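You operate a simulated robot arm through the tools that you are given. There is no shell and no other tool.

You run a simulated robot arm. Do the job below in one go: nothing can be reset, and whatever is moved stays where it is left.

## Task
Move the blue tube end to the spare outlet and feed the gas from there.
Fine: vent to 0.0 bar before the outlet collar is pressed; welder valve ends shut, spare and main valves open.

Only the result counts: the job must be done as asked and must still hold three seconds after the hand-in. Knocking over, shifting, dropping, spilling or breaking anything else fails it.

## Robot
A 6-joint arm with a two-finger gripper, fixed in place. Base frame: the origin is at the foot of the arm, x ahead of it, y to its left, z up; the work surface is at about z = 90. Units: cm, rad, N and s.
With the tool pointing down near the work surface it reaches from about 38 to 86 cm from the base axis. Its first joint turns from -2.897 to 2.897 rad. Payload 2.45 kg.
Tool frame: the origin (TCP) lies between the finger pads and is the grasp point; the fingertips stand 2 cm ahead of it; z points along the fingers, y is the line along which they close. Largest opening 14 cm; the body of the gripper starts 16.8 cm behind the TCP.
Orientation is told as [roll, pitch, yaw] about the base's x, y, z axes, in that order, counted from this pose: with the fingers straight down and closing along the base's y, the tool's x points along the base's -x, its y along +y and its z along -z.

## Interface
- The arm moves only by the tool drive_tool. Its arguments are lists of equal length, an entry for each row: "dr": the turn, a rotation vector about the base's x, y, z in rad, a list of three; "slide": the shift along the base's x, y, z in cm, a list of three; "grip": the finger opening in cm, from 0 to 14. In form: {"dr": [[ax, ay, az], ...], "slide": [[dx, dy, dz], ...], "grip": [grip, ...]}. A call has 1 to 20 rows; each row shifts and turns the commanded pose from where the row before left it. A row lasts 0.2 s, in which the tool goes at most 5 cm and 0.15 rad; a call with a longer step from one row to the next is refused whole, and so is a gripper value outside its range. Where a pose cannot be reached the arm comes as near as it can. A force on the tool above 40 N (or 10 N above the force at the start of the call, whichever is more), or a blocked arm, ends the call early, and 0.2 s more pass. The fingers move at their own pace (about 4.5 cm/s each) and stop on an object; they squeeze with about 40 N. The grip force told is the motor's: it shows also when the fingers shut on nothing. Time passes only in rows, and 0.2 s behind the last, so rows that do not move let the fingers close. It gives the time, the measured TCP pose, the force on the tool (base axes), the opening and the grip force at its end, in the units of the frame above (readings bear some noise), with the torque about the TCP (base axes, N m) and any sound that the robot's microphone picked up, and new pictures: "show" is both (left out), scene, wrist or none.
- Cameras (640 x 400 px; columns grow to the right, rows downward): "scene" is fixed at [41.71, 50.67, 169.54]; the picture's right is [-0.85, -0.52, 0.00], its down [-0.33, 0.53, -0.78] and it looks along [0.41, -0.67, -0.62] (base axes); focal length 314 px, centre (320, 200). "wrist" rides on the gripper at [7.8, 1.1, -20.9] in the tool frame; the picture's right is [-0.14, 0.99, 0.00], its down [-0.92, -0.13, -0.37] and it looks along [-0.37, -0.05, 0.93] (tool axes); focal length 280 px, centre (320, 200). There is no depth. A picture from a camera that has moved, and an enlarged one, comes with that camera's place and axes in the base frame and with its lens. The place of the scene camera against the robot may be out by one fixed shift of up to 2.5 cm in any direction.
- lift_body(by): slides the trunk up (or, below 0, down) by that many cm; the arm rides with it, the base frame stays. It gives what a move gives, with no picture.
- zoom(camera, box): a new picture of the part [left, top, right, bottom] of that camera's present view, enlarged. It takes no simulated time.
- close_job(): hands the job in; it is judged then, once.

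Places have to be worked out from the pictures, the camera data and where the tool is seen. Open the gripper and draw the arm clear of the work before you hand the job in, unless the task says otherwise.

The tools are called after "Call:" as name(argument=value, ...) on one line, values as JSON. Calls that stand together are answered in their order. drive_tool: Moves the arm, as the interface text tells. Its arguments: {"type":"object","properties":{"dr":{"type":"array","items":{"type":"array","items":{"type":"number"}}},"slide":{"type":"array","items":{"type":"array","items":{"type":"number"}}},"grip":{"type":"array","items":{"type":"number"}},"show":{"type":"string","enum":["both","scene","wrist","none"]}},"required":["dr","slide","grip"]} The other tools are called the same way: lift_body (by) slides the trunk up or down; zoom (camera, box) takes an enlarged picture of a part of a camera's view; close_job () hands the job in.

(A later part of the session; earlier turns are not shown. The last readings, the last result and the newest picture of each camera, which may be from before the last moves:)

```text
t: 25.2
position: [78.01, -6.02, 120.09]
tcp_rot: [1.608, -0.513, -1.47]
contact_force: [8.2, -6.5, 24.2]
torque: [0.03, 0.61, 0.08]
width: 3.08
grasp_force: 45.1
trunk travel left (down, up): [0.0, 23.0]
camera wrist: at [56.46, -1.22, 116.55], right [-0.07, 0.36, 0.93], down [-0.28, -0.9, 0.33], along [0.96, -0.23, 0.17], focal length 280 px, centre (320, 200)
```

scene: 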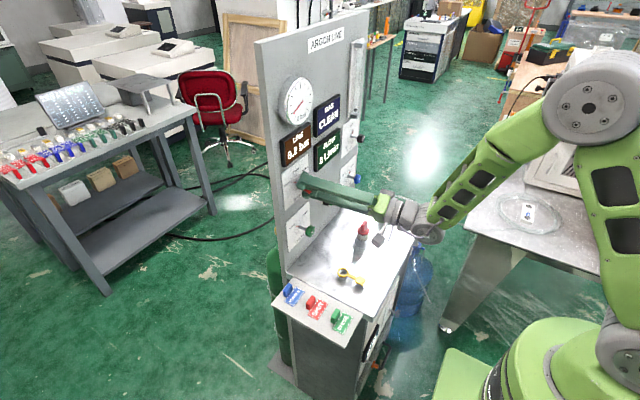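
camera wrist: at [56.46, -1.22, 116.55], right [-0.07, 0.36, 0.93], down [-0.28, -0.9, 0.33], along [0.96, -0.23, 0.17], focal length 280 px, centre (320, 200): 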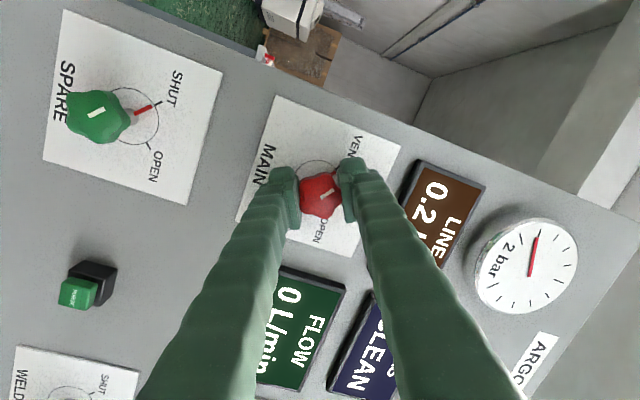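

LINE is dropping (about 0.2 bar now), so the vent is working. I enlarge the scene view to read the pressure and pointer while holding still.

Call:
drive_tool(dr=[[0, 0, 0], [0, 0, 0], [0, 0, 0]], slide=[[0, 0, 0], [0, 0, 0], [0, 0, 0]], grip=[2.5, 2.5, 2.5], show="wrist")

Call:
zoom(camera="scene", box=[270, 70, 370, 210])

Call:
zoom(camera="wrist", box=[230, 90, 420, 260])

```text
t: 26.1
position: [78.14, -6.06, 120.04]
tcp_rot: [1.608, -0.509, -1.471]
contact_force: [8.3, -4.7, 25.4]
torque: [-0.01, 0.44, -0.28]
width: 3.07
grasp_force: 44.5
trunk travel left (down, up): [0.0, 23.0]
camera wrist: at [56.46, -1.21, 116.55], right [-0.07, 0.36, 0.93], down [-0.28, -0.9, 0.33], along [0.96, -0.23, 0.16], focal length 280 px, centre (320, 200)
```

wrist: 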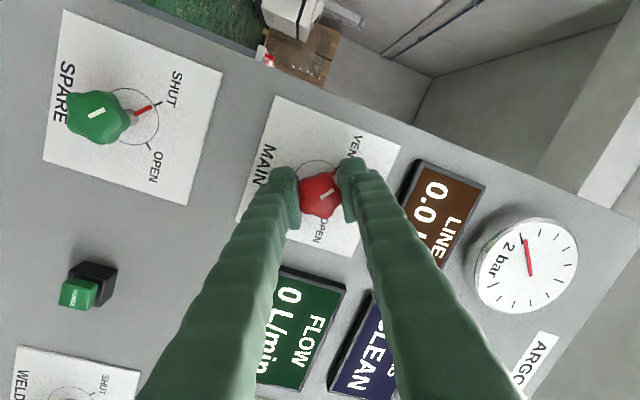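

```text
2.86 times, centred on (320, 140) of scene
camera zoom: at [41.71, 50.67, 169.54], right [-0.85, -0.52, 0.0], down [-0.33, 0.53, -0.78], along [0.41, -0.67, -0.62], focal length 896 px, centre (320, 371)
```

zoom: 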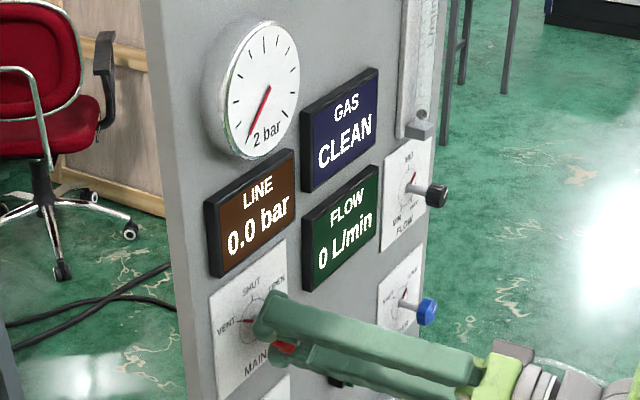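

```text
2.35 times, centred on (325, 175) of wrist
camera zoom: at [56.46, -1.21, 116.55], right [-0.07, 0.36, 0.93], down [-0.28, -0.9, 0.33], along [0.96, -0.23, 0.16], focal length 660 px, centre (308, 259)
```

zoom: 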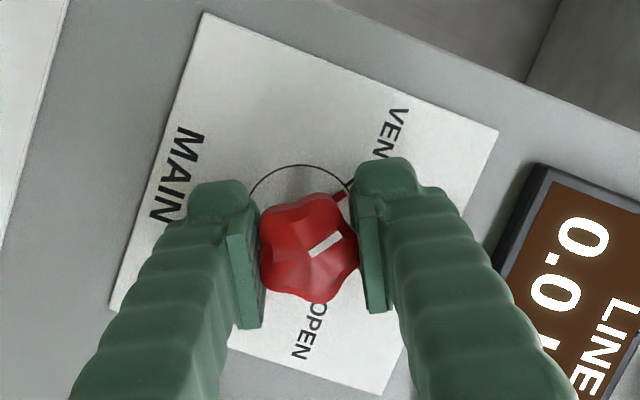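

LINE reads 0.0 bar with MAIN at VENT. I release the knob, back straight off, and then travel to stand in front of the WELDER knob (y≈-39, z≈103) while rolling back upright.

Call:
drive_tool(dr=[[0, 0, 0], [0, 0, 0], [0, 0, 0], [0, 0, 0], [0, 0, 0], [0, 0, 0], [0, 0, 0]], slide=[[0, 0, 0], [0, 0, 0], [0, 0, 0], [-2, 0, 0], [-2.5, 0, 0], [-2.5, -1, 0], [0, 0, 0]], grip=[6, 8, 8, 8, 8, 8, 8], show="wrist")

Call:
drive_tool(dr=[[0.149, 0.018, 0.003], [0.149, 0.018, 0.003], [0.149, 0.018, 0.003], [0.149, 0.018, 0.003], [0.149, 0.018, 0.003], [0.149, 0.018, 0.003], [0.149, 0.018, 0.003], [0.149, 0.018, 0.003], [0.149, 0.018, 0.003], [0.149, 0.018, 0.003], [0.149, 0.018, 0.003], [0.149, 0.018, 0.003], [0.149, 0.018, 0.003], [0.149, 0.018, 0.003], [0, 0, -0.06], [0, 0, -0.06], [0, 0, 0]], slide=[[0, -2, 0], [0, -2, 0], [0, -2, 0], [0, -2, 0], [0, -2, 0], [0, -2, 0], [0, -2, -1], [0, -2, -1], [0, -2, -1], [0, -2, -1], [0, -2, -1], [0, -2, -1], [0, -2, -1], [0, -2, -1], [0, -2, -1], [0, -2, -1], [0, 0, 0]], grip=[8, 8, 8, 8, 8, 8, 8, 8, 8, 8, 8, 8, 8, 8, 8, 8, 8])

```text
t: 27.6
position: [70.97, -7.03, 119.83]
tcp_rot: [1.603, -0.507, -1.471]
contact_force: [0.8, -0.9, 0.3]
torque: [0.03, 0.02, 0.03]
width: 7.99
grasp_force: 0.0
trunk travel left (down, up): [0.0, 23.0]
camera wrist: at [49.44, -2.17, 116.46], right [-0.07, 0.36, 0.93], down [-0.27, -0.9, 0.33], along [0.96, -0.23, 0.16], focal length 280 px, centre (320, 200)
```

wrist: 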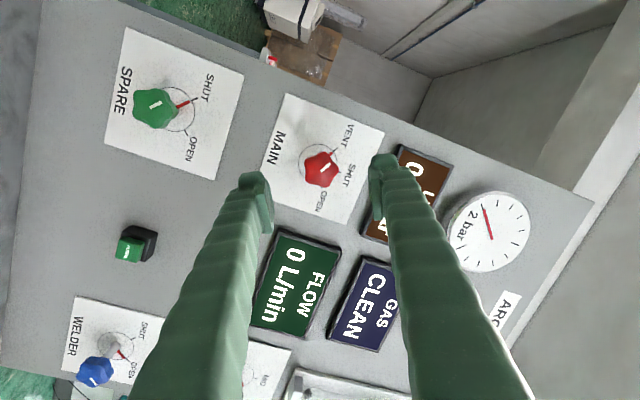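

```text
t: 31.2
position: [71.05, -38.94, 109.85]
tcp_rot: [-2.132, 1.543, 1.002]
contact_force: [-0.2, -0.4, -1.2]
torque: [-0.02, 0.0, 0.04]
width: 7.98
grasp_force: 0.0
trunk travel left (down, up): [0.0, 23.0]
camera wrist: at [50.06, -40.18, 117.43], right [0.0, -0.99, -0.16], down [-0.35, 0.15, -0.92], along [0.93, 0.05, -0.35], focal length 280 px, centre (320, 200)
```

scene: 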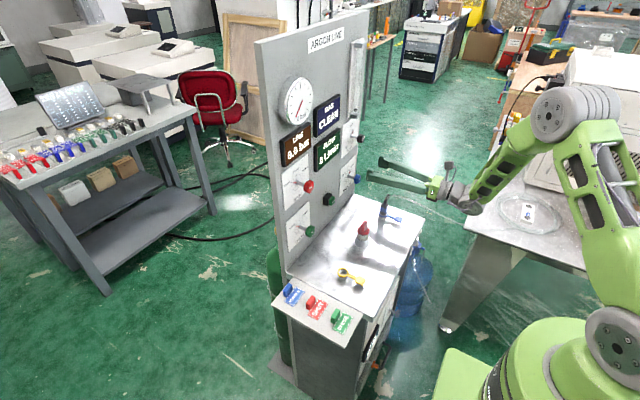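
wrist: 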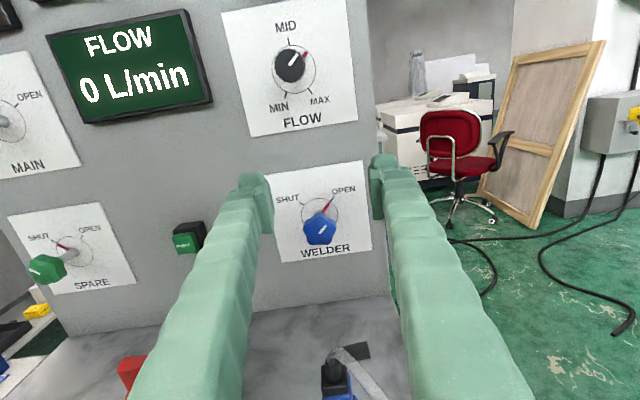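

The tool is in front of the WELDER knob at (71, -38.9, 109.9); the tube boot stands just below at z≈100, so I'll come in tilted about 28° downward and rolled, to keep the fingers above it. First I enlarge to pin down the knob's centre.

Call:
zoom(camera="wrist", box=[256, 150, 384, 270])

Call:
zoom(camera="wrist", box=[280, 300, 440, 400])

```text
3.33 times, centred on (320, 210) of wrist
camera zoom: at [50.06, -40.18, 117.43], right [0.0, -0.99, -0.16], down [-0.35, 0.15, -0.92], along [0.93, 0.05, -0.35], focal length 935 px, centre (320, 167)
```

zoom: 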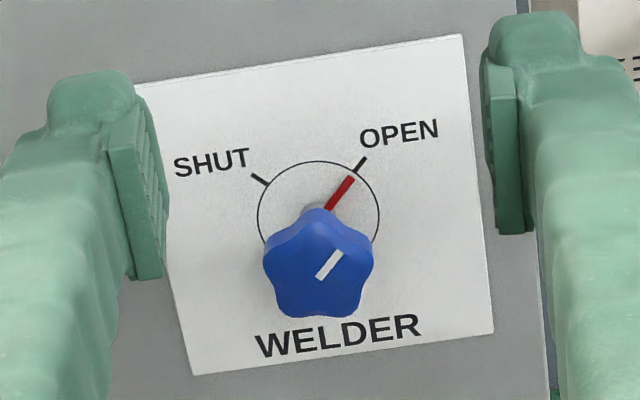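

```text
4.00 times, centred on (360, 350) of wrist
camera zoom: at [50.06, -40.18, 117.43], right [0.0, -0.99, -0.16], down [-0.35, 0.15, -0.92], along [0.93, 0.05, -0.35], focal length 1122 px, centre (160, -400)
```

zoom: 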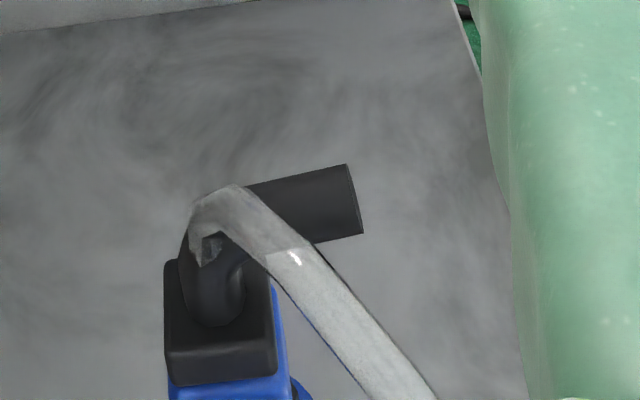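

The WELDER knob centre is at about (78.5, -38.1, 103.2), with pointer near +50°. I tilt the tool 0.5 rad down, roll +0.56 rad about x to match the lobes, and bring the TCP to (71, -38.1, 103.3).

Call:
drive_tool(dr=[[0, 0.125, 0], [0, 0.125, 0], [0, 0.125, 0], [0, 0.125, 0], [0.14, 0, 0], [0.14, 0, 0], [0.14, 0, 0], [0.14, 0, 0], [0, 0, 0], [0, 0, 0]], slide=[[0, 0.2, 0], [0, 0.2, 0], [0, 0.2, 0], [0, 0.2, 0], [0, 0, 0], [0, 0, 0], [0, 0, -1.6], [0, 0, -2], [0, 0, -3], [0, 0, 0]], grip=[8, 8, 8, 8, 8, 8, 8, 8, 8, 8])

```text
t: 33.5
position: [71.1, -38.3, 103.21]
tcp_rot: [-0.94, 0.828, 2.334]
contact_force: [0.7, 0.5, 1.0]
torque: [0.01, -0.01, -0.02]
width: 7.98
grasp_force: 0.1
trunk travel left (down, up): [0.0, 23.0]
camera wrist: at [56.25, -48.06, 116.76], right [-0.08, -0.76, -0.64], down [-0.75, 0.47, -0.46], along [0.65, 0.45, -0.61], focal length 280 px, centre (320, 200)
```

scene: 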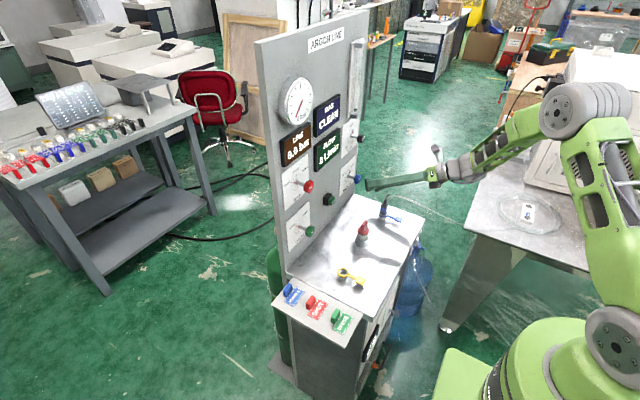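
wrist: 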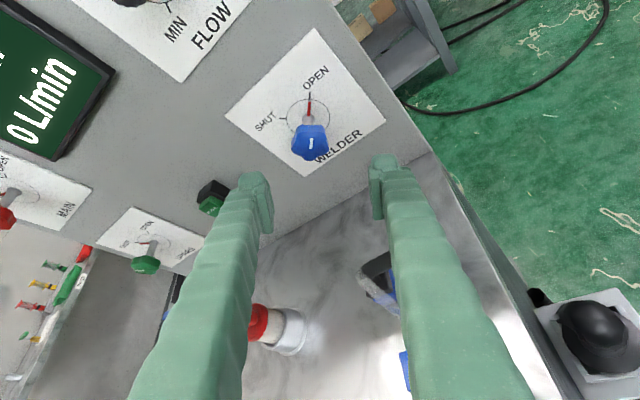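

The knob reads at about (78.5, -37.8, 103.1) from here. I advance to TCP x≈77.8 with the fingers open 8 cm.

Call:
drive_tool(dr=[[0, 0, 0], [0, 0, 0], [0, 0, 0], [0, 0, 0]], slide=[[2.2, 0.2, 0], [2.2, 0.2, 0], [2.2, 0.1, 0], [0, 0, 0]], grip=[8, 8, 8, 8], show="wrist")

```text
t: 34.5
position: [77.69, -37.79, 103.31]
tcp_rot: [-0.936, 0.829, 2.335]
contact_force: [0.0, -0.3, -0.5]
torque: [0.0, 0.0, -0.02]
width: 8.0
grasp_force: 0.1
trunk travel left (down, up): [0.0, 23.0]
camera wrist: at [62.9, -47.59, 116.86], right [-0.08, -0.76, -0.64], down [-0.75, 0.47, -0.46], along [0.65, 0.45, -0.61], focal length 280 px, centre (320, 200)
```

wrist: 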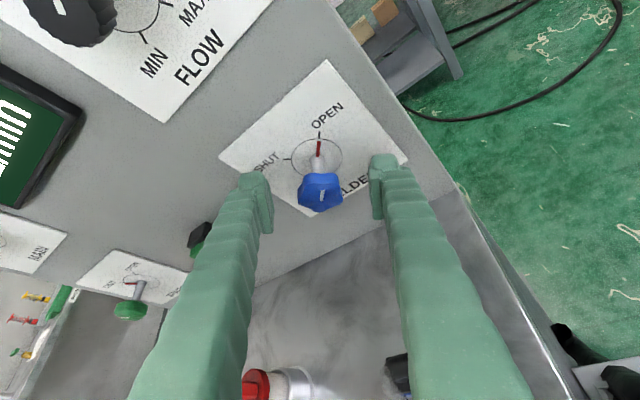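

The knob is centred at the grasp point. I close on it.

Call:
drive_tool(dr=[[0, 0, 0], [0, 0, 0], [0, 0, 0], [0, 0, 0], [0, 0, 0]], slide=[[0, 0, 0], [0, 0, 0], [0, 0, 0], [0, 0, 0], [0, 0, 0]], grip=[5, 3, 2.5, 2.5, 2.5], show="wrist")

```text
t: 35.6
position: [77.63, -37.81, 103.24]
tcp_rot: [-0.937, 0.829, 2.335]
contact_force: [1.3, -4.1, -1.8]
torque: [-0.01, -0.03, -0.08]
width: 3.07
grasp_force: 40.6
trunk travel left (down, up): [0.0, 23.0]
camera wrist: at [62.85, -47.65, 116.84], right [-0.08, -0.76, -0.64], down [-0.75, 0.47, -0.46], along [0.65, 0.45, -0.61], focal length 280 px, centre (320, 200)
```

wrist: 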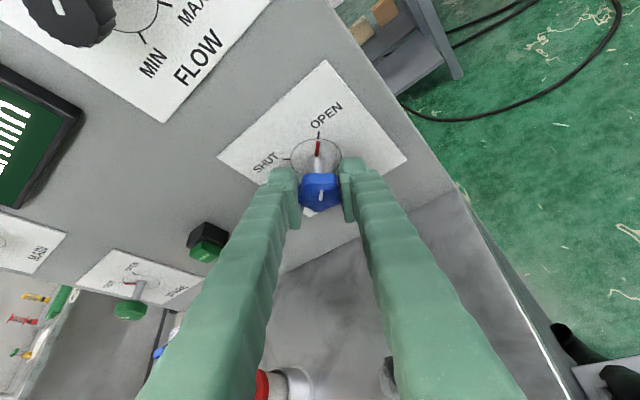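

Grip is good (3.07 cm, 41 N). I turn it about base x by −1.05 rad (counter-clockwise, toward SHUT).

Call:
drive_tool(dr=[[-0.15, 0, 0], [-0.15, 0, 0], [-0.15, 0, 0], [-0.15, 0, 0], [-0.15, 0, 0], [-0.15, 0, 0], [-0.15, 0, 0], [0, 0, 0]], slide=[[0, 0, 0], [0, 0, 0], [0, 0, 0], [0, 0, 0], [0, 0, 0], [0, 0, 0], [0, 0, 0], [0, 0, 0]], grip=[2.5, 2.5, 2.5, 2.5, 2.5, 2.5, 2.5, 2.5])

```text
t: 37.5
position: [77.63, -38.17, 103.18]
tcp_rot: [0.839, 0.912, -2.442]
contact_force: [6.9, -37.2, -2.9]
torque: [0.13, 0.21, -0.41]
width: 3.04
grasp_force: 45.0
trunk travel left (down, up): [0.0, 23.0]
camera wrist: at [62.83, -31.3, 118.49], right [-0.08, -0.94, 0.34], down [-0.75, -0.16, -0.64], along [0.65, -0.31, -0.69], focal length 280 px, centre (320, 200)
```

scene: 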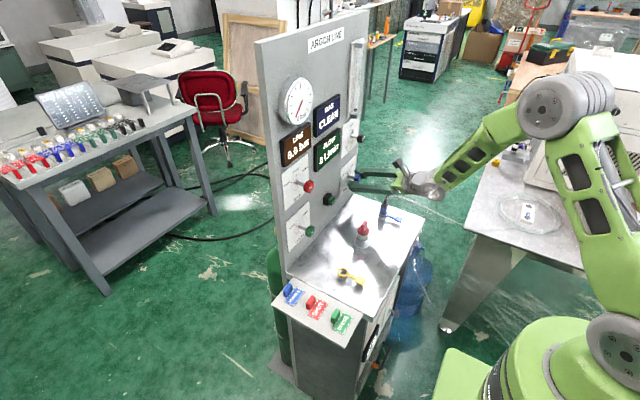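
wrist: 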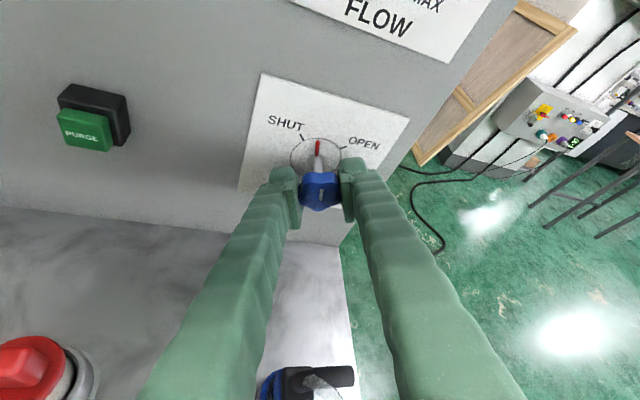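

Pointer is past midway, with a −37 N side force that shows the knob axis is slightly more to −y. I relieve that by shifting −0.4 in y, open, rotate back +1.257 rad (one lobe pitch) around the knob, and re-close.

Call:
drive_tool(dr=[[0, 0, 0], [0, 0, 0], [0, 0, 0], [0.14, 0, 0], [0.14, 0, 0], [0.14, 0, 0], [0.14, 0, 0], [0.14, 0, 0], [0.14, 0, 0], [0.14, 0, 0], [0.14, 0, 0], [0.137, 0, 0], [0, 0, 0]], slide=[[0, -0.4, 0], [0, 0, 0], [0, 0, 0], [0, 0, 0], [0, 0, 0], [0, 0, 0], [0, 0, 0], [0, 0, 0], [0, 0, 0], [0, 0, 0], [0, 0, 0], [0, 0, 0], [0, 0, 0]], grip=[2.5, 5, 7, 7, 7, 7, 7, 7, 7, 7, 7, 7, 7], show="wrist")

```text
t: 40.2
position: [77.62, -38.08, 103.25]
tcp_rot: [-1.123, 0.67, 2.211]
contact_force: [1.1, -0.1, -0.2]
torque: [0.01, 0.02, 0.03]
width: 6.98
grasp_force: 0.1
trunk travel left (down, up): [0.0, 23.0]
camera wrist: at [62.78, -50.53, 114.48], right [-0.08, -0.61, -0.79], down [-0.75, 0.55, -0.36], along [0.65, 0.56, -0.51], focal length 280 px, centre (320, 200)
```

wrist: 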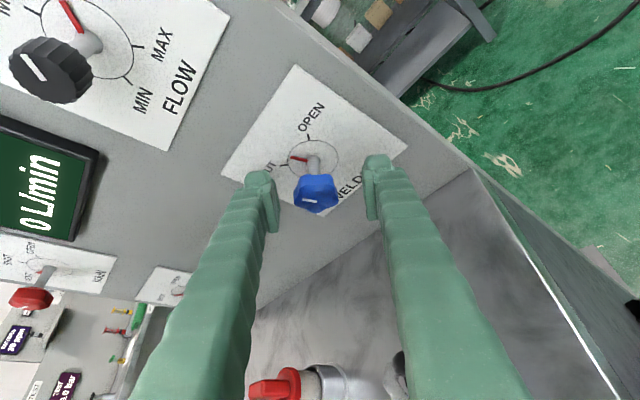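

The pointer is now close to SHUT. I enlarge to see how much is left.

Call:
zoom(camera="wrist", box=[264, 90, 364, 220])

```text
3.08 times, centred on (314, 155) of wrist
camera zoom: at [62.78, -50.53, 114.48], right [-0.08, -0.61, -0.79], down [-0.75, 0.55, -0.36], along [0.65, 0.56, -0.51], focal length 863 px, centre (338, 338)
```

zoom: 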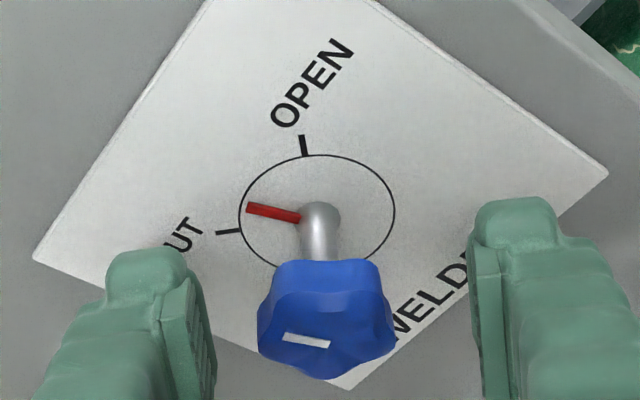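

About 20° remains to the SHUT tick. I close again and turn −0.38 rad.

Call:
drive_tool(dr=[[0, 0, 0], [0, 0, 0], [0, 0, 0], [0, 0, 0], [-0.13, 0, 0], [-0.13, 0, 0], [-0.12, 0, 0], [0, 0, 0]], slide=[[0, 0, 0], [0, 0, 0], [0, 0, 0], [0, 0, 0], [0, 0, 0], [0, 0, 0], [0, 0, 0], [0, 0, 0]], grip=[4, 2.5, 2.5, 2.5, 2.5, 2.5, 2.5, 2.5], show="wrist")

Call:
zoom(camera="wrist", box=[264, 90, 364, 220])

```text
t: 42.0
position: [77.62, -38.09, 103.31]
tcp_rot: [-0.733, 0.948, 2.498]
contact_force: [3.6, 10.3, 10.7]
torque: [-0.01, -0.11, 0.13]
width: 3.1
grasp_force: 45.3
trunk travel left (down, up): [0.0, 23.0]
camera wrist: at [62.77, -45.28, 118.43], right [-0.08, -0.86, -0.5], down [-0.75, 0.38, -0.54], along [0.65, 0.33, -0.68], focal length 280 px, centre (320, 200)
```

wrist: 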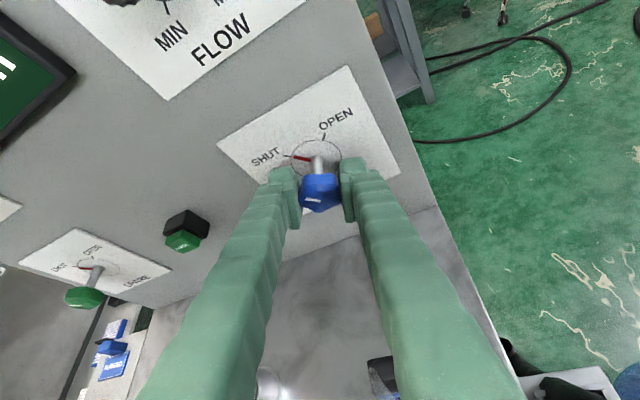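

```text
3.08 times, centred on (314, 155) of wrist
camera zoom: at [62.77, -45.28, 118.43], right [-0.08, -0.86, -0.5], down [-0.75, 0.38, -0.54], along [0.65, 0.33, -0.68], focal length 863 px, centre (338, 338)
```

zoom: 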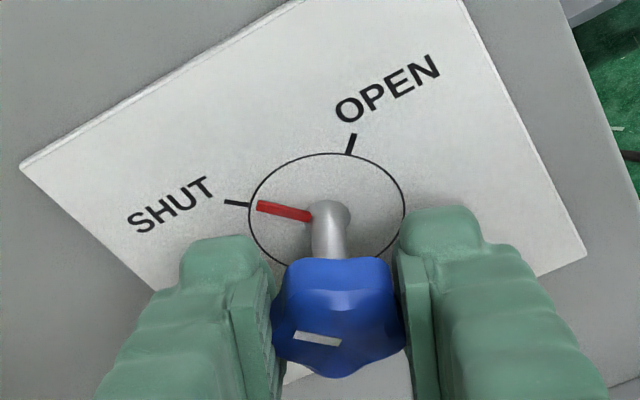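

The pointer now sits on the SHUT tick. I release, back off, rise, and bring the tool to point straight down above the blue fitting to look at it.

Call:
drive_tool(dr=[[0, 0, 0], [0, 0, 0], [0, 0, 0], [0, 0, 0], [0, 0, 0], [-0.129, 0, 0], [-0.129, 0, 0], [-0.129, 0, 0], [0, 0.134, 0], [0, 0.134, 0], [0, 0.134, 0], [0, 0.134, 0], [0, 0.134, 0], [0, 0.134, 0], [0, 0.134, 0], [0, 0.134, 0], [0, 0, 0]], slide=[[0, 0, 0], [0, 0, 0], [-2, 0, 0], [-2.5, 0, 0], [-2.5, 0, 0], [0, 0, 4], [0, 0, 4], [0, 0, 4], [-0.5, 0, 0.5], [-0.5, 0, 0.5], [-0.5, 0, 0.5], [-0.5, 0, 0.5], [-0.5, 0, 0.5], [-0.5, 0, 0.5], [-0.5, 0, 0.5], [-0.5, 0, 0.5], [0, 0, 0]], grip=[5, 7, 7, 7, 7, 7, 7, 7, 7, 7, 7, 7, 7, 7, 7, 7, 7])

```text
t: 45.6
position: [66.68, -38.1, 119.21]
tcp_rot: [0.007, 0.012, 3.119]
contact_force: [0.0, -0.1, 0.5]
torque: [-0.04, 0.05, 0.01]
width: 7.01
grasp_force: 0.2
trunk travel left (down, up): [0.0, 23.0]
camera wrist: at [74.21, -39.25, 140.29], right [-0.16, -0.99, 0.01], down [-0.92, 0.15, 0.36], along [-0.35, 0.05, -0.93], focal length 280 px, centre (320, 200)
```

scene: 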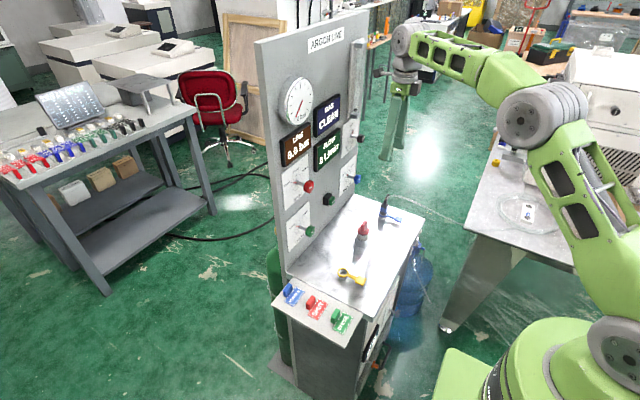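
wrist: 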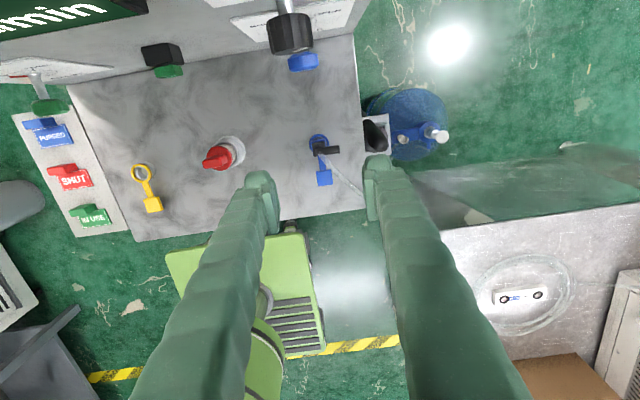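

The tool now points down above the fitting. I enlarge the blue plug, collar and the spare outlet in this view.

Call:
zoom(camera="wrist", box=[290, 120, 370, 200])

Call:
zoom(camera="wrist", box=[110, 150, 190, 220])

Call:
zoom(camera="scene", box=[360, 180, 424, 240])

```text
5.00 times, centred on (330, 160) of wrist
camera zoom: at [74.21, -39.25, 140.29], right [-0.16, -0.99, 0.01], down [-0.92, 0.15, 0.36], along [-0.35, 0.05, -0.93], focal length 1402 px, centre (270, 400)
```

zoom: 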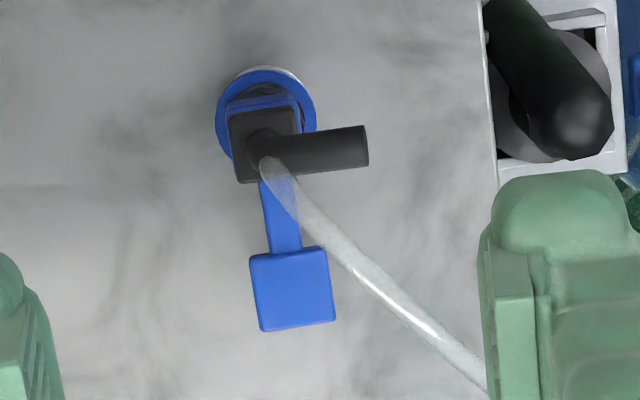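

```text
5.71 times, centred on (150, 185) of wrist
camera zoom: at [74.21, -39.25, 140.29], right [-0.16, -0.99, 0.01], down [-0.92, 0.15, 0.36], along [-0.35, 0.05, -0.93], focal length 1602 px, centre (1291, 286)
```

zoom: 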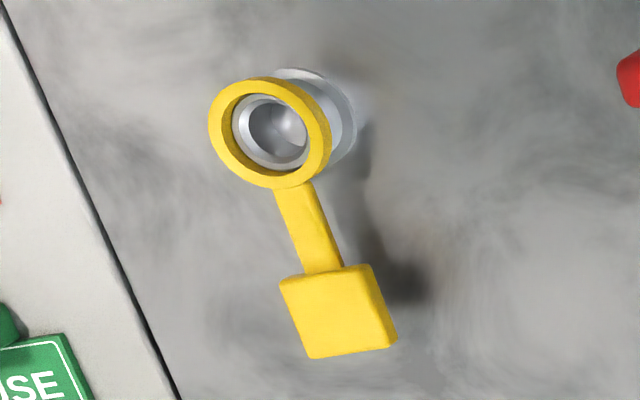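

```text
6.67 times, centred on (392, 210) of scene
camera zoom: at [41.71, 50.67, 169.54], right [-0.85, -0.52, 0.0], down [-0.33, 0.53, -0.78], along [0.41, -0.67, -0.62], focal length 2091 px, centre (-160, 133)
```

zoom: 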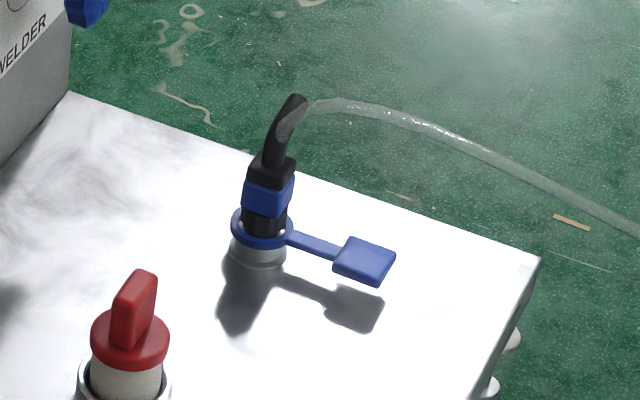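

The collar ring is at about (66.2, -38.1) and its paddle at about (60.4, -38.2), near z≈92.5; the plug's elbow points to −y, so I'll grip it with the jaws on the ±x sides. I yaw the tool +90° and move above the paddle with closed fingers.

Call:
drive_tool(dr=[[0, 0, 0.15], [0, 0, 0.15], [0, 0, 0.15], [0, 0, 0.15], [0, 0, 0.15], [0, 0, 0.15], [0, 0, 0.15], [0, 0, 0.15], [0, 0, 0.15], [0, 0, 0.15], [0, 0, 0.093], [0, 0, 0]], slide=[[-0.6, 0, 0], [-0.6, 0, 0], [-0.6, 0, 0], [-0.6, 0, 0], [-0.6, 0, 0], [-0.6, 0, 0], [-0.6, 0, 0], [-0.6, 0, 0], [-0.6, 0, -1], [-0.6, 0, -2], [-0.3, 0, -3], [0, 0, 0]], grip=[7, 5, 3, 1, 0, 0, 0, 0, 0, 0, 0, 0])

```text
t: 48.2
position: [60.37, -38.03, 113.21]
tcp_rot: [0.006, 0.012, -1.569]
contact_force: [0.1, 0.8, 0.5]
torque: [0.05, 0.01, 0.02]
width: 0.0
grasp_force: 30.0
trunk travel left (down, up): [0.0, 23.0]
camera wrist: at [61.27, -30.54, 134.31], right [0.99, -0.14, 0.0], down [-0.13, -0.93, 0.36], along [-0.04, -0.35, -0.93], focal length 280 px, centre (320, 200)
```

scene: 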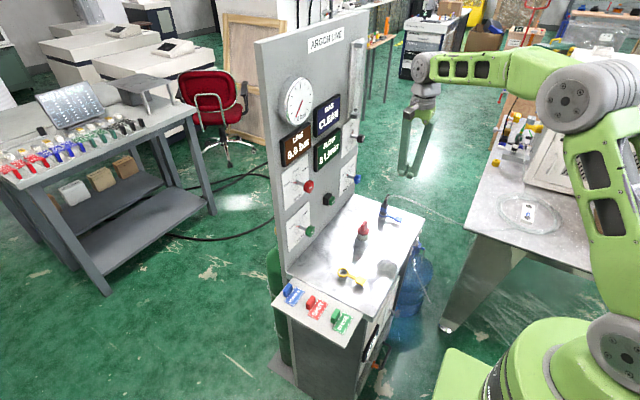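
wrist: 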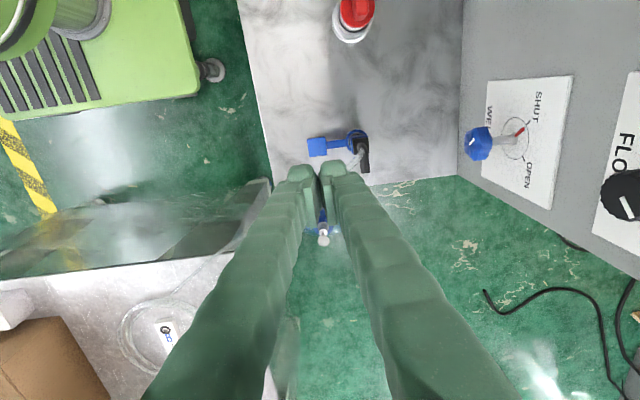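

The tool is yawed and above the paddle at z≈113. I enlarge this view to refine paddle and plug positions.

Call:
zoom(camera="wrist", box=[290, 110, 390, 185])

```text
5.33 times, centred on (340, 148) of wrist
camera zoom: at [61.27, -30.54, 134.31], right [0.99, -0.14, 0.0], down [-0.13, -0.93, 0.36], along [-0.04, -0.35, -0.93], focal length 1495 px, centre (213, 480)
```

zoom: 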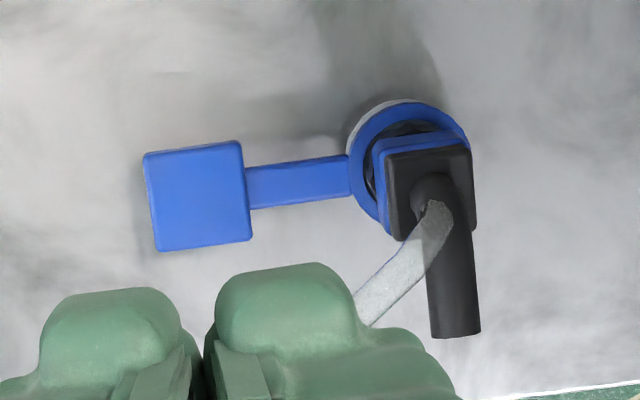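

Paddle centre ≈ (60.2, -37.9), ring centre ≈ (66.1, -37.9). I descend to TCP z≈97 (fingertips at 95) over the paddle and check.

Call:
drive_tool(dr=[[0, 0, 0], [0, 0, 0], [0, 0, 0], [0, 0, 0], [0, 0, 0]], slide=[[-0.1, 0.1, -4], [0, 0, -4], [0, 0, -4], [0, 0, -4], [0, 0, 0]], grip=[0, 0, 0, 0, 0])

Call:
zoom(camera="scene", box=[355, 160, 435, 240])

Call:
zoom(camera="wrist", box=[260, 120, 420, 220])

```text
t: 49.5
position: [60.28, -37.88, 97.24]
tcp_rot: [0.004, 0.013, -1.57]
contact_force: [-0.4, 0.9, -0.2]
torque: [0.0, -0.01, 0.01]
width: 0.0
grasp_force: 29.6
trunk travel left (down, up): [0.0, 23.0]
camera wrist: at [61.14, -30.41, 118.32], right [0.99, -0.14, 0.0], down [-0.13, -0.93, 0.36], along [-0.04, -0.35, -0.93], focal length 280 px, centre (320, 200)
```

scene: 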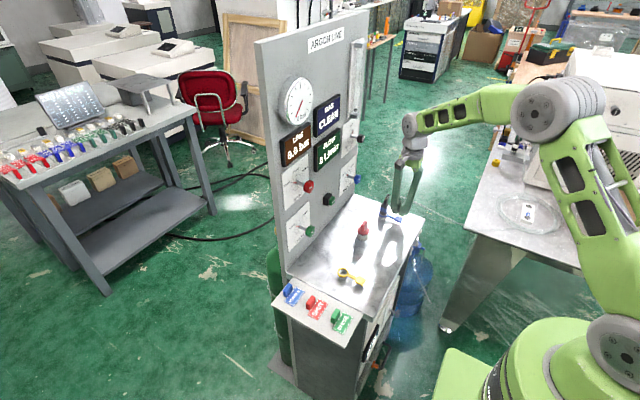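
wrist: 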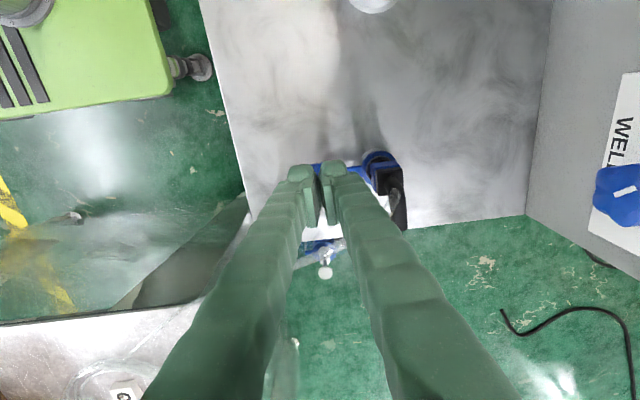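

```text
5.00 times, centred on (395, 200) of scene
camera zoom: at [41.71, 50.67, 169.54], right [-0.85, -0.52, 0.0], down [-0.33, 0.53, -0.78], along [0.41, -0.67, -0.62], focal length 1568 px, centre (-55, 200)
```

zoom: 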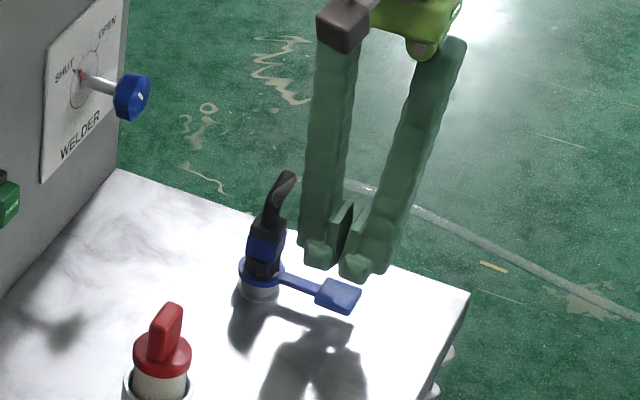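

```text
4.00 times, centred on (340, 170) of wrist
camera zoom: at [61.14, -30.41, 118.32], right [0.99, -0.14, 0.0], down [-0.13, -0.93, 0.36], along [-0.04, -0.35, -0.93], focal length 1122 px, centre (240, 320)
```

zoom: 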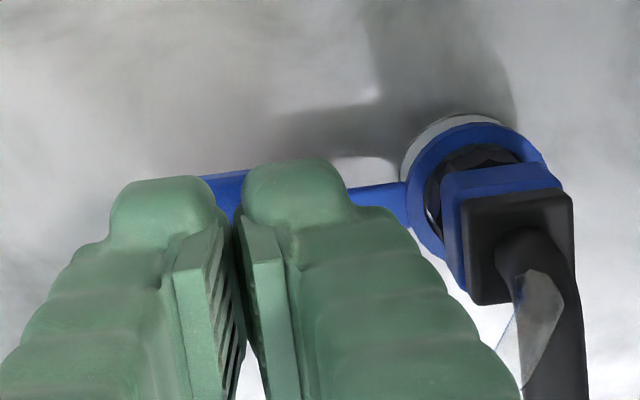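

The fingertips are right above the paddle. I press down slowly in 0.4 cm steps, watching force and sound.

Call:
drive_tool(dr=[[0, 0, 0], [0, 0, 0], [0, 0, 0], [0, 0, 0], [0, 0, 0], [0, 0, 0]], slide=[[0, 0, -0.5], [0, 0, -0.5], [0, 0, -0.4], [0, 0, -0.4], [0, 0, -0.3], [0, 0, 0]], grip=[0, 0, 0, 0, 0, 0])

Call:
zoom(camera="scene", box=[355, 160, 435, 240])

```text
t: 50.9
position: [60.26, -37.85, 95.17]
tcp_rot: [0.004, 0.012, -1.572]
contact_force: [-0.2, -0.8, 0.5]
torque: [-0.01, 0.0, 0.0]
width: 0.01
grasp_force: 29.7
trunk travel left (down, up): [0.0, 23.0]
camera wrist: at [61.19, -30.43, 116.21], right [0.99, -0.14, 0.0], down [-0.13, -0.93, 0.36], along [-0.05, -0.35, -0.93], focal length 280 px, centre (320, 200)
```

scene: 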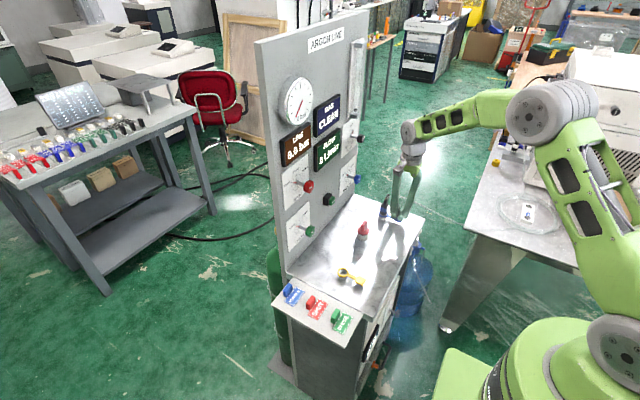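
wrist: 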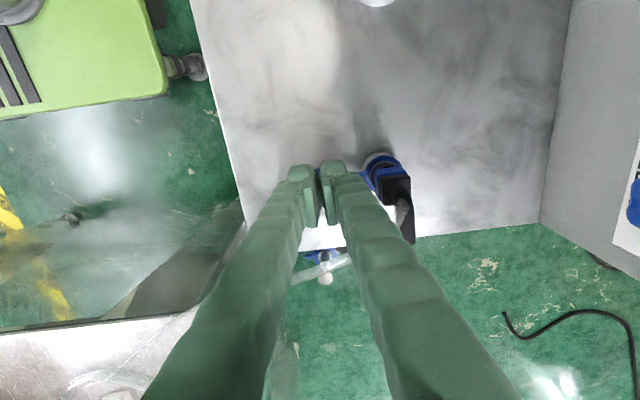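

```text
5.00 times, centred on (395, 200) of scene
camera zoom: at [41.71, 50.67, 169.54], right [-0.85, -0.52, 0.0], down [-0.33, 0.53, -0.78], along [0.41, -0.67, -0.62], focal length 1568 px, centre (-55, 200)
```

zoom: 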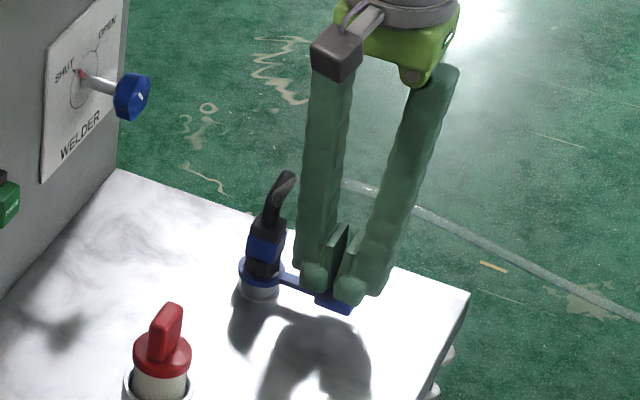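

No contact yet at tip z≈93.2. I continue down in 0.3 cm steps.

Call:
drive_tool(dr=[[0, 0, 0], [0, 0, 0], [0, 0, 0]], slide=[[0, 0, -0.3], [0, 0, -0.3], [0, 0, 0]], grip=[0, 0, 0], show="none")

```text
t: 51.6
position: [60.02, -38.02, 94.49]
tcp_rot: [0.006, 0.011, -1.571]
contact_force: [-0.3, 0.7, 0.1]
torque: [-0.01, -0.01, 0.01]
width: 0.01
grasp_force: 29.5
trunk travel left (down, up): [0.0, 23.0]
```

Call:
drive_tool(dr=[[0, 0, 0], [0, 0, 0], [0, 0, 0]], slide=[[0, 0, -0.3], [0, 0, -0.2], [0, 0, 0]], grip=[0, 0, 0])

Call:
zoom(camera="scene", box=[355, 160, 435, 240])

Call:
zoom(camera="wrist", box=[260, 120, 420, 220])

```text
t: 52.5
position: [60.29, -38.01, 94.07]
tcp_rot: [0.007, 0.013, -1.572]
contact_force: [-0.1, 0.2, 2.2]
torque: [0.0, -0.03, 0.0]
width: 0.63
grasp_force: 29.0
trunk travel left (down, up): [0.0, 23.0]
camera wrist: at [61.19, -30.48, 115.11], right [0.99, -0.14, 0.0], down [-0.13, -0.93, 0.36], along [-0.04, -0.35, -0.93], focal length 280 px, centre (320, 200)
```

scene: 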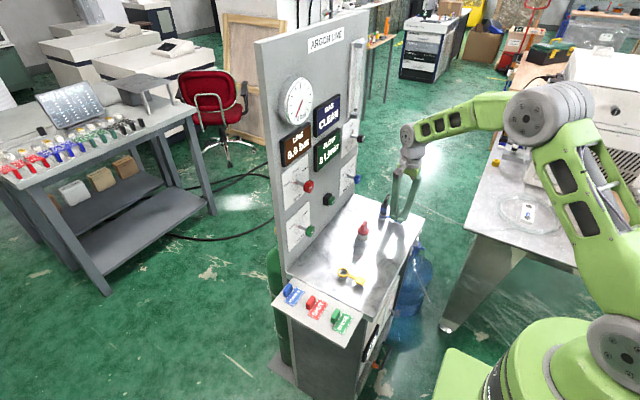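
wrist: 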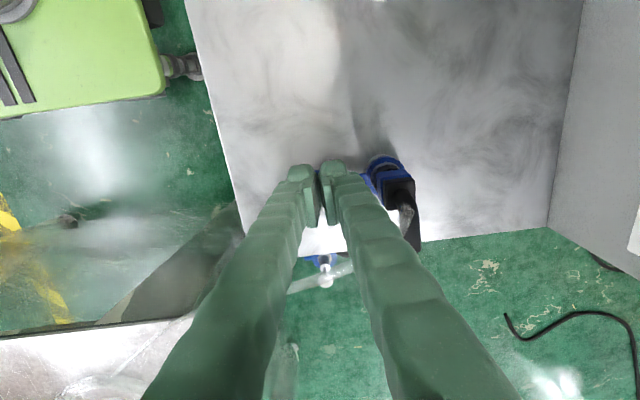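

```text
5.00 times, centred on (395, 200) of scene
camera zoom: at [41.71, 50.67, 169.54], right [-0.85, -0.52, 0.0], down [-0.33, 0.53, -0.78], along [0.41, -0.67, -0.62], focal length 1568 px, centre (-55, 200)
```

zoom: 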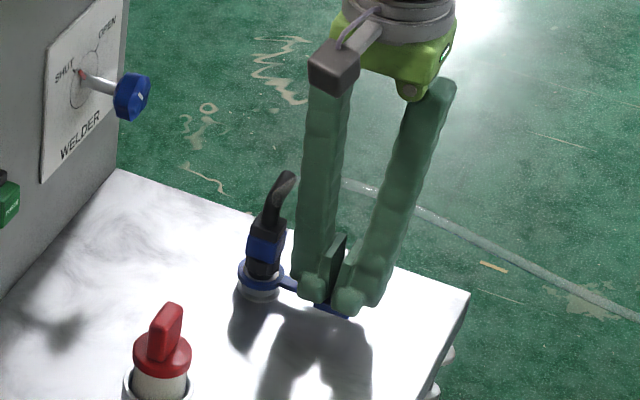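

```text
4.00 times, centred on (340, 170) of wrist
camera zoom: at [61.19, -30.48, 115.11], right [0.99, -0.14, 0.0], down [-0.13, -0.93, 0.36], along [-0.04, -0.35, -0.93], focal length 1122 px, centre (240, 320)
```

zoom: 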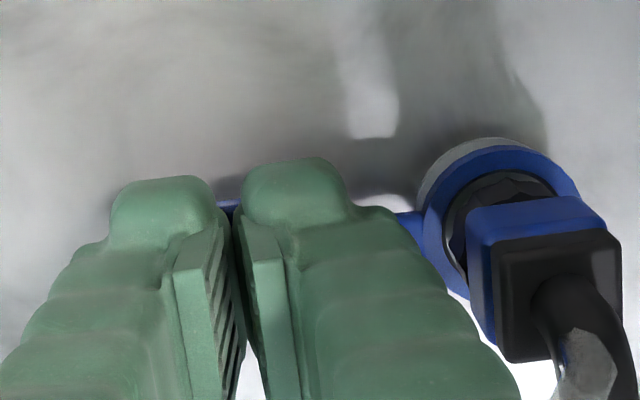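

Contact has begun at tip z≈92.1 (2 N, fingers slightly spread). I press a little further in small steps.

Call:
drive_tool(dr=[[0, 0, 0], [0, 0, 0], [0, 0, 0]], slide=[[0, 0, -0.2], [0, 0, -0.2], [0, 0, 0]], grip=[0, 0, 0])

Call:
zoom(camera="scene", box=[355, 160, 435, 240])

Call:
zoom(camera="wrist", box=[260, 120, 420, 220])

```text
t: 53.2
position: [60.2, -38.03, 93.65]
tcp_rot: [0.004, 0.013, -1.571]
contact_force: [-1.7, -0.6, 2.6]
torque: [-0.02, -0.03, 0.0]
width: 0.61
grasp_force: 29.7
trunk travel left (down, up): [0.0, 23.0]
camera wrist: at [61.18, -30.45, 114.7], right [0.99, -0.14, 0.0], down [-0.13, -0.93, 0.36], along [-0.05, -0.35, -0.93], focal length 280 px, centre (320, 200)
```

scene: 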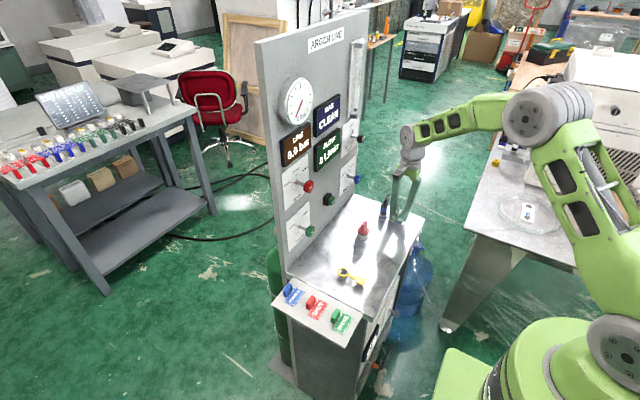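
wrist: 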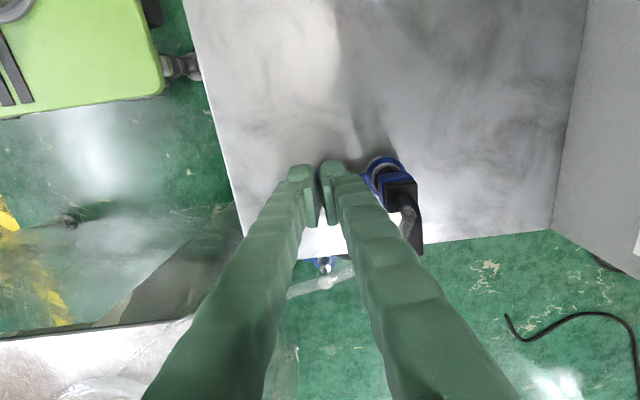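

```text
5.00 times, centred on (395, 200) of scene
camera zoom: at [41.71, 50.67, 169.54], right [-0.85, -0.52, 0.0], down [-0.33, 0.53, -0.78], along [0.41, -0.67, -0.62], focal length 1568 px, centre (-55, 200)
```

zoom: 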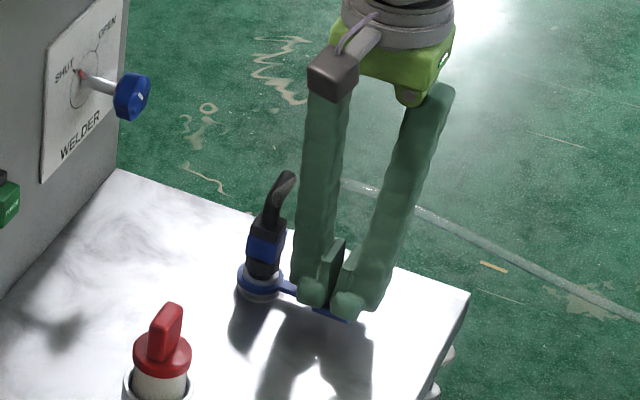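

```text
4.00 times, centred on (340, 170) of wrist
camera zoom: at [61.18, -30.45, 114.7], right [0.99, -0.14, 0.0], down [-0.13, -0.93, 0.36], along [-0.05, -0.35, -0.93], focal length 1122 px, centre (240, 320)
```

zoom: 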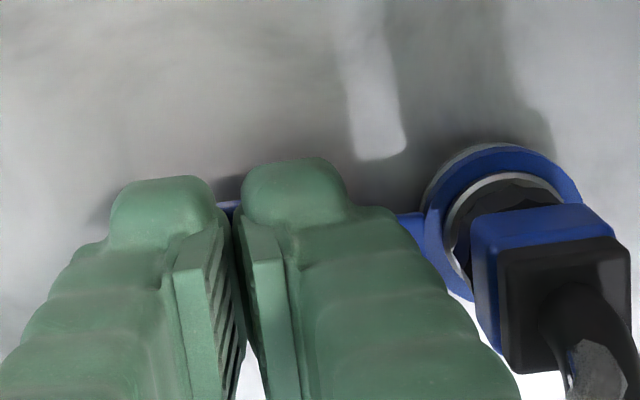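

The ring has moved down relative to the silver body, with only a light spring force. I press further and listen for a release.

Call:
drive_tool(dr=[[0, 0, 0], [0, 0, 0], [0, 0, 0]], slide=[[0, 0, -0.2], [0, 0, 0], [0, 0, 0]], grip=[0, 0, 0], show="none")

Call:
drive_tool(dr=[[0, 0, 0], [0, 0, 0], [0, 0, 0]], slide=[[0, 0, -0.2], [0, 0, 0], [0, 0, 0]], grip=[0, 0, 0])

Call:
zoom(camera="scene", box=[355, 160, 435, 240])

Call:
zoom(camera="wrist", box=[260, 120, 420, 220])

```text
t: 54.0
position: [60.17, -38.11, 93.51]
tcp_rot: [0.006, 0.012, -1.571]
contact_force: [-0.3, -0.1, 0.6]
torque: [0.0, 0.02, 0.0]
width: 0.0
grasp_force: 29.3
trunk travel left (down, up): [0.0, 23.0]
```

```text
t: 54.9
position: [60.33, -38.02, 93.2]
tcp_rot: [0.008, 0.013, -1.571]
contact_force: [-0.2, 0.4, 4.0]
torque: [0.01, 0.0, 0.0]
width: 0.59
grasp_force: 29.4
trunk travel left (down, up): [0.0, 23.0]
camera wrist: at [61.2, -30.46, 114.31], right [0.99, -0.14, 0.0], down [-0.13, -0.93, 0.36], along [-0.04, -0.35, -0.93], focal length 280 px, centre (320, 200)
```

scene: 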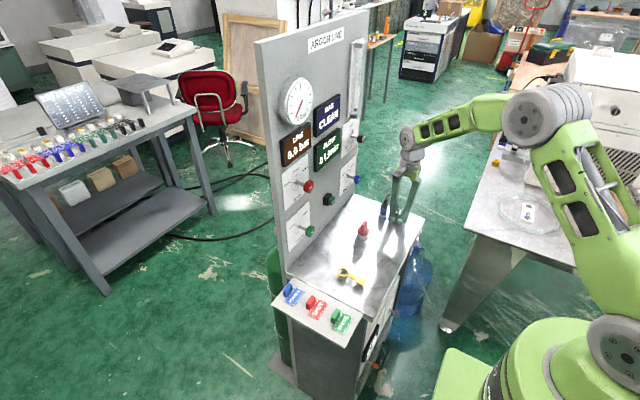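
wrist: 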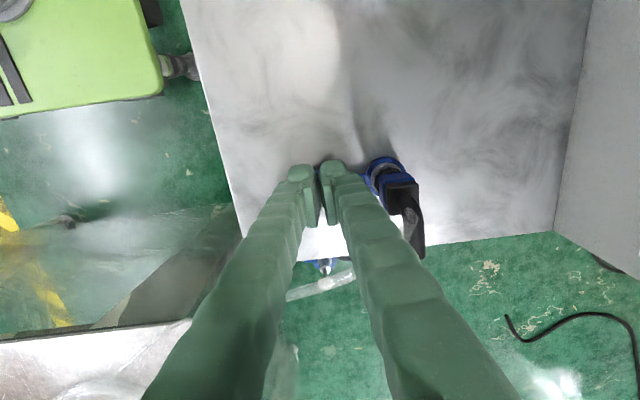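

```text
5.00 times, centred on (395, 200) of scene
camera zoom: at [41.71, 50.67, 169.54], right [-0.85, -0.52, 0.0], down [-0.33, 0.53, -0.78], along [0.41, -0.67, -0.62], focal length 1568 px, centre (-55, 200)
```

zoom: 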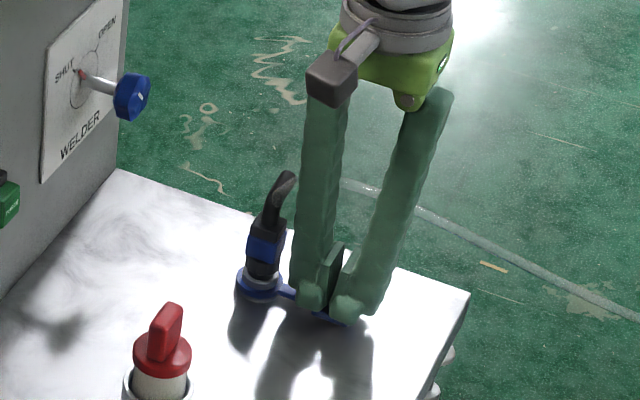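

```text
4.00 times, centred on (340, 170) of wrist
camera zoom: at [61.2, -30.46, 114.31], right [0.99, -0.14, 0.0], down [-0.13, -0.93, 0.36], along [-0.04, -0.35, -0.93], focal length 1122 px, centre (240, 320)
```

zoom: 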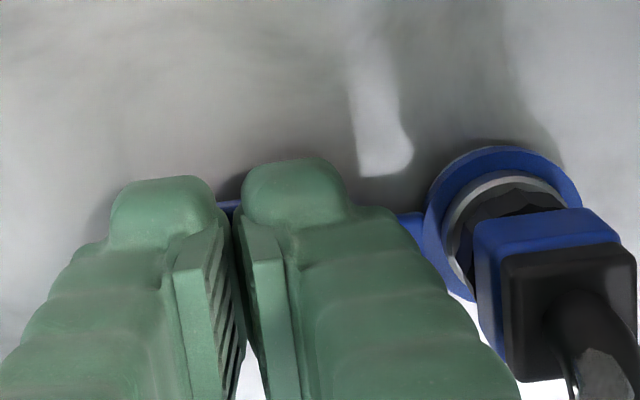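

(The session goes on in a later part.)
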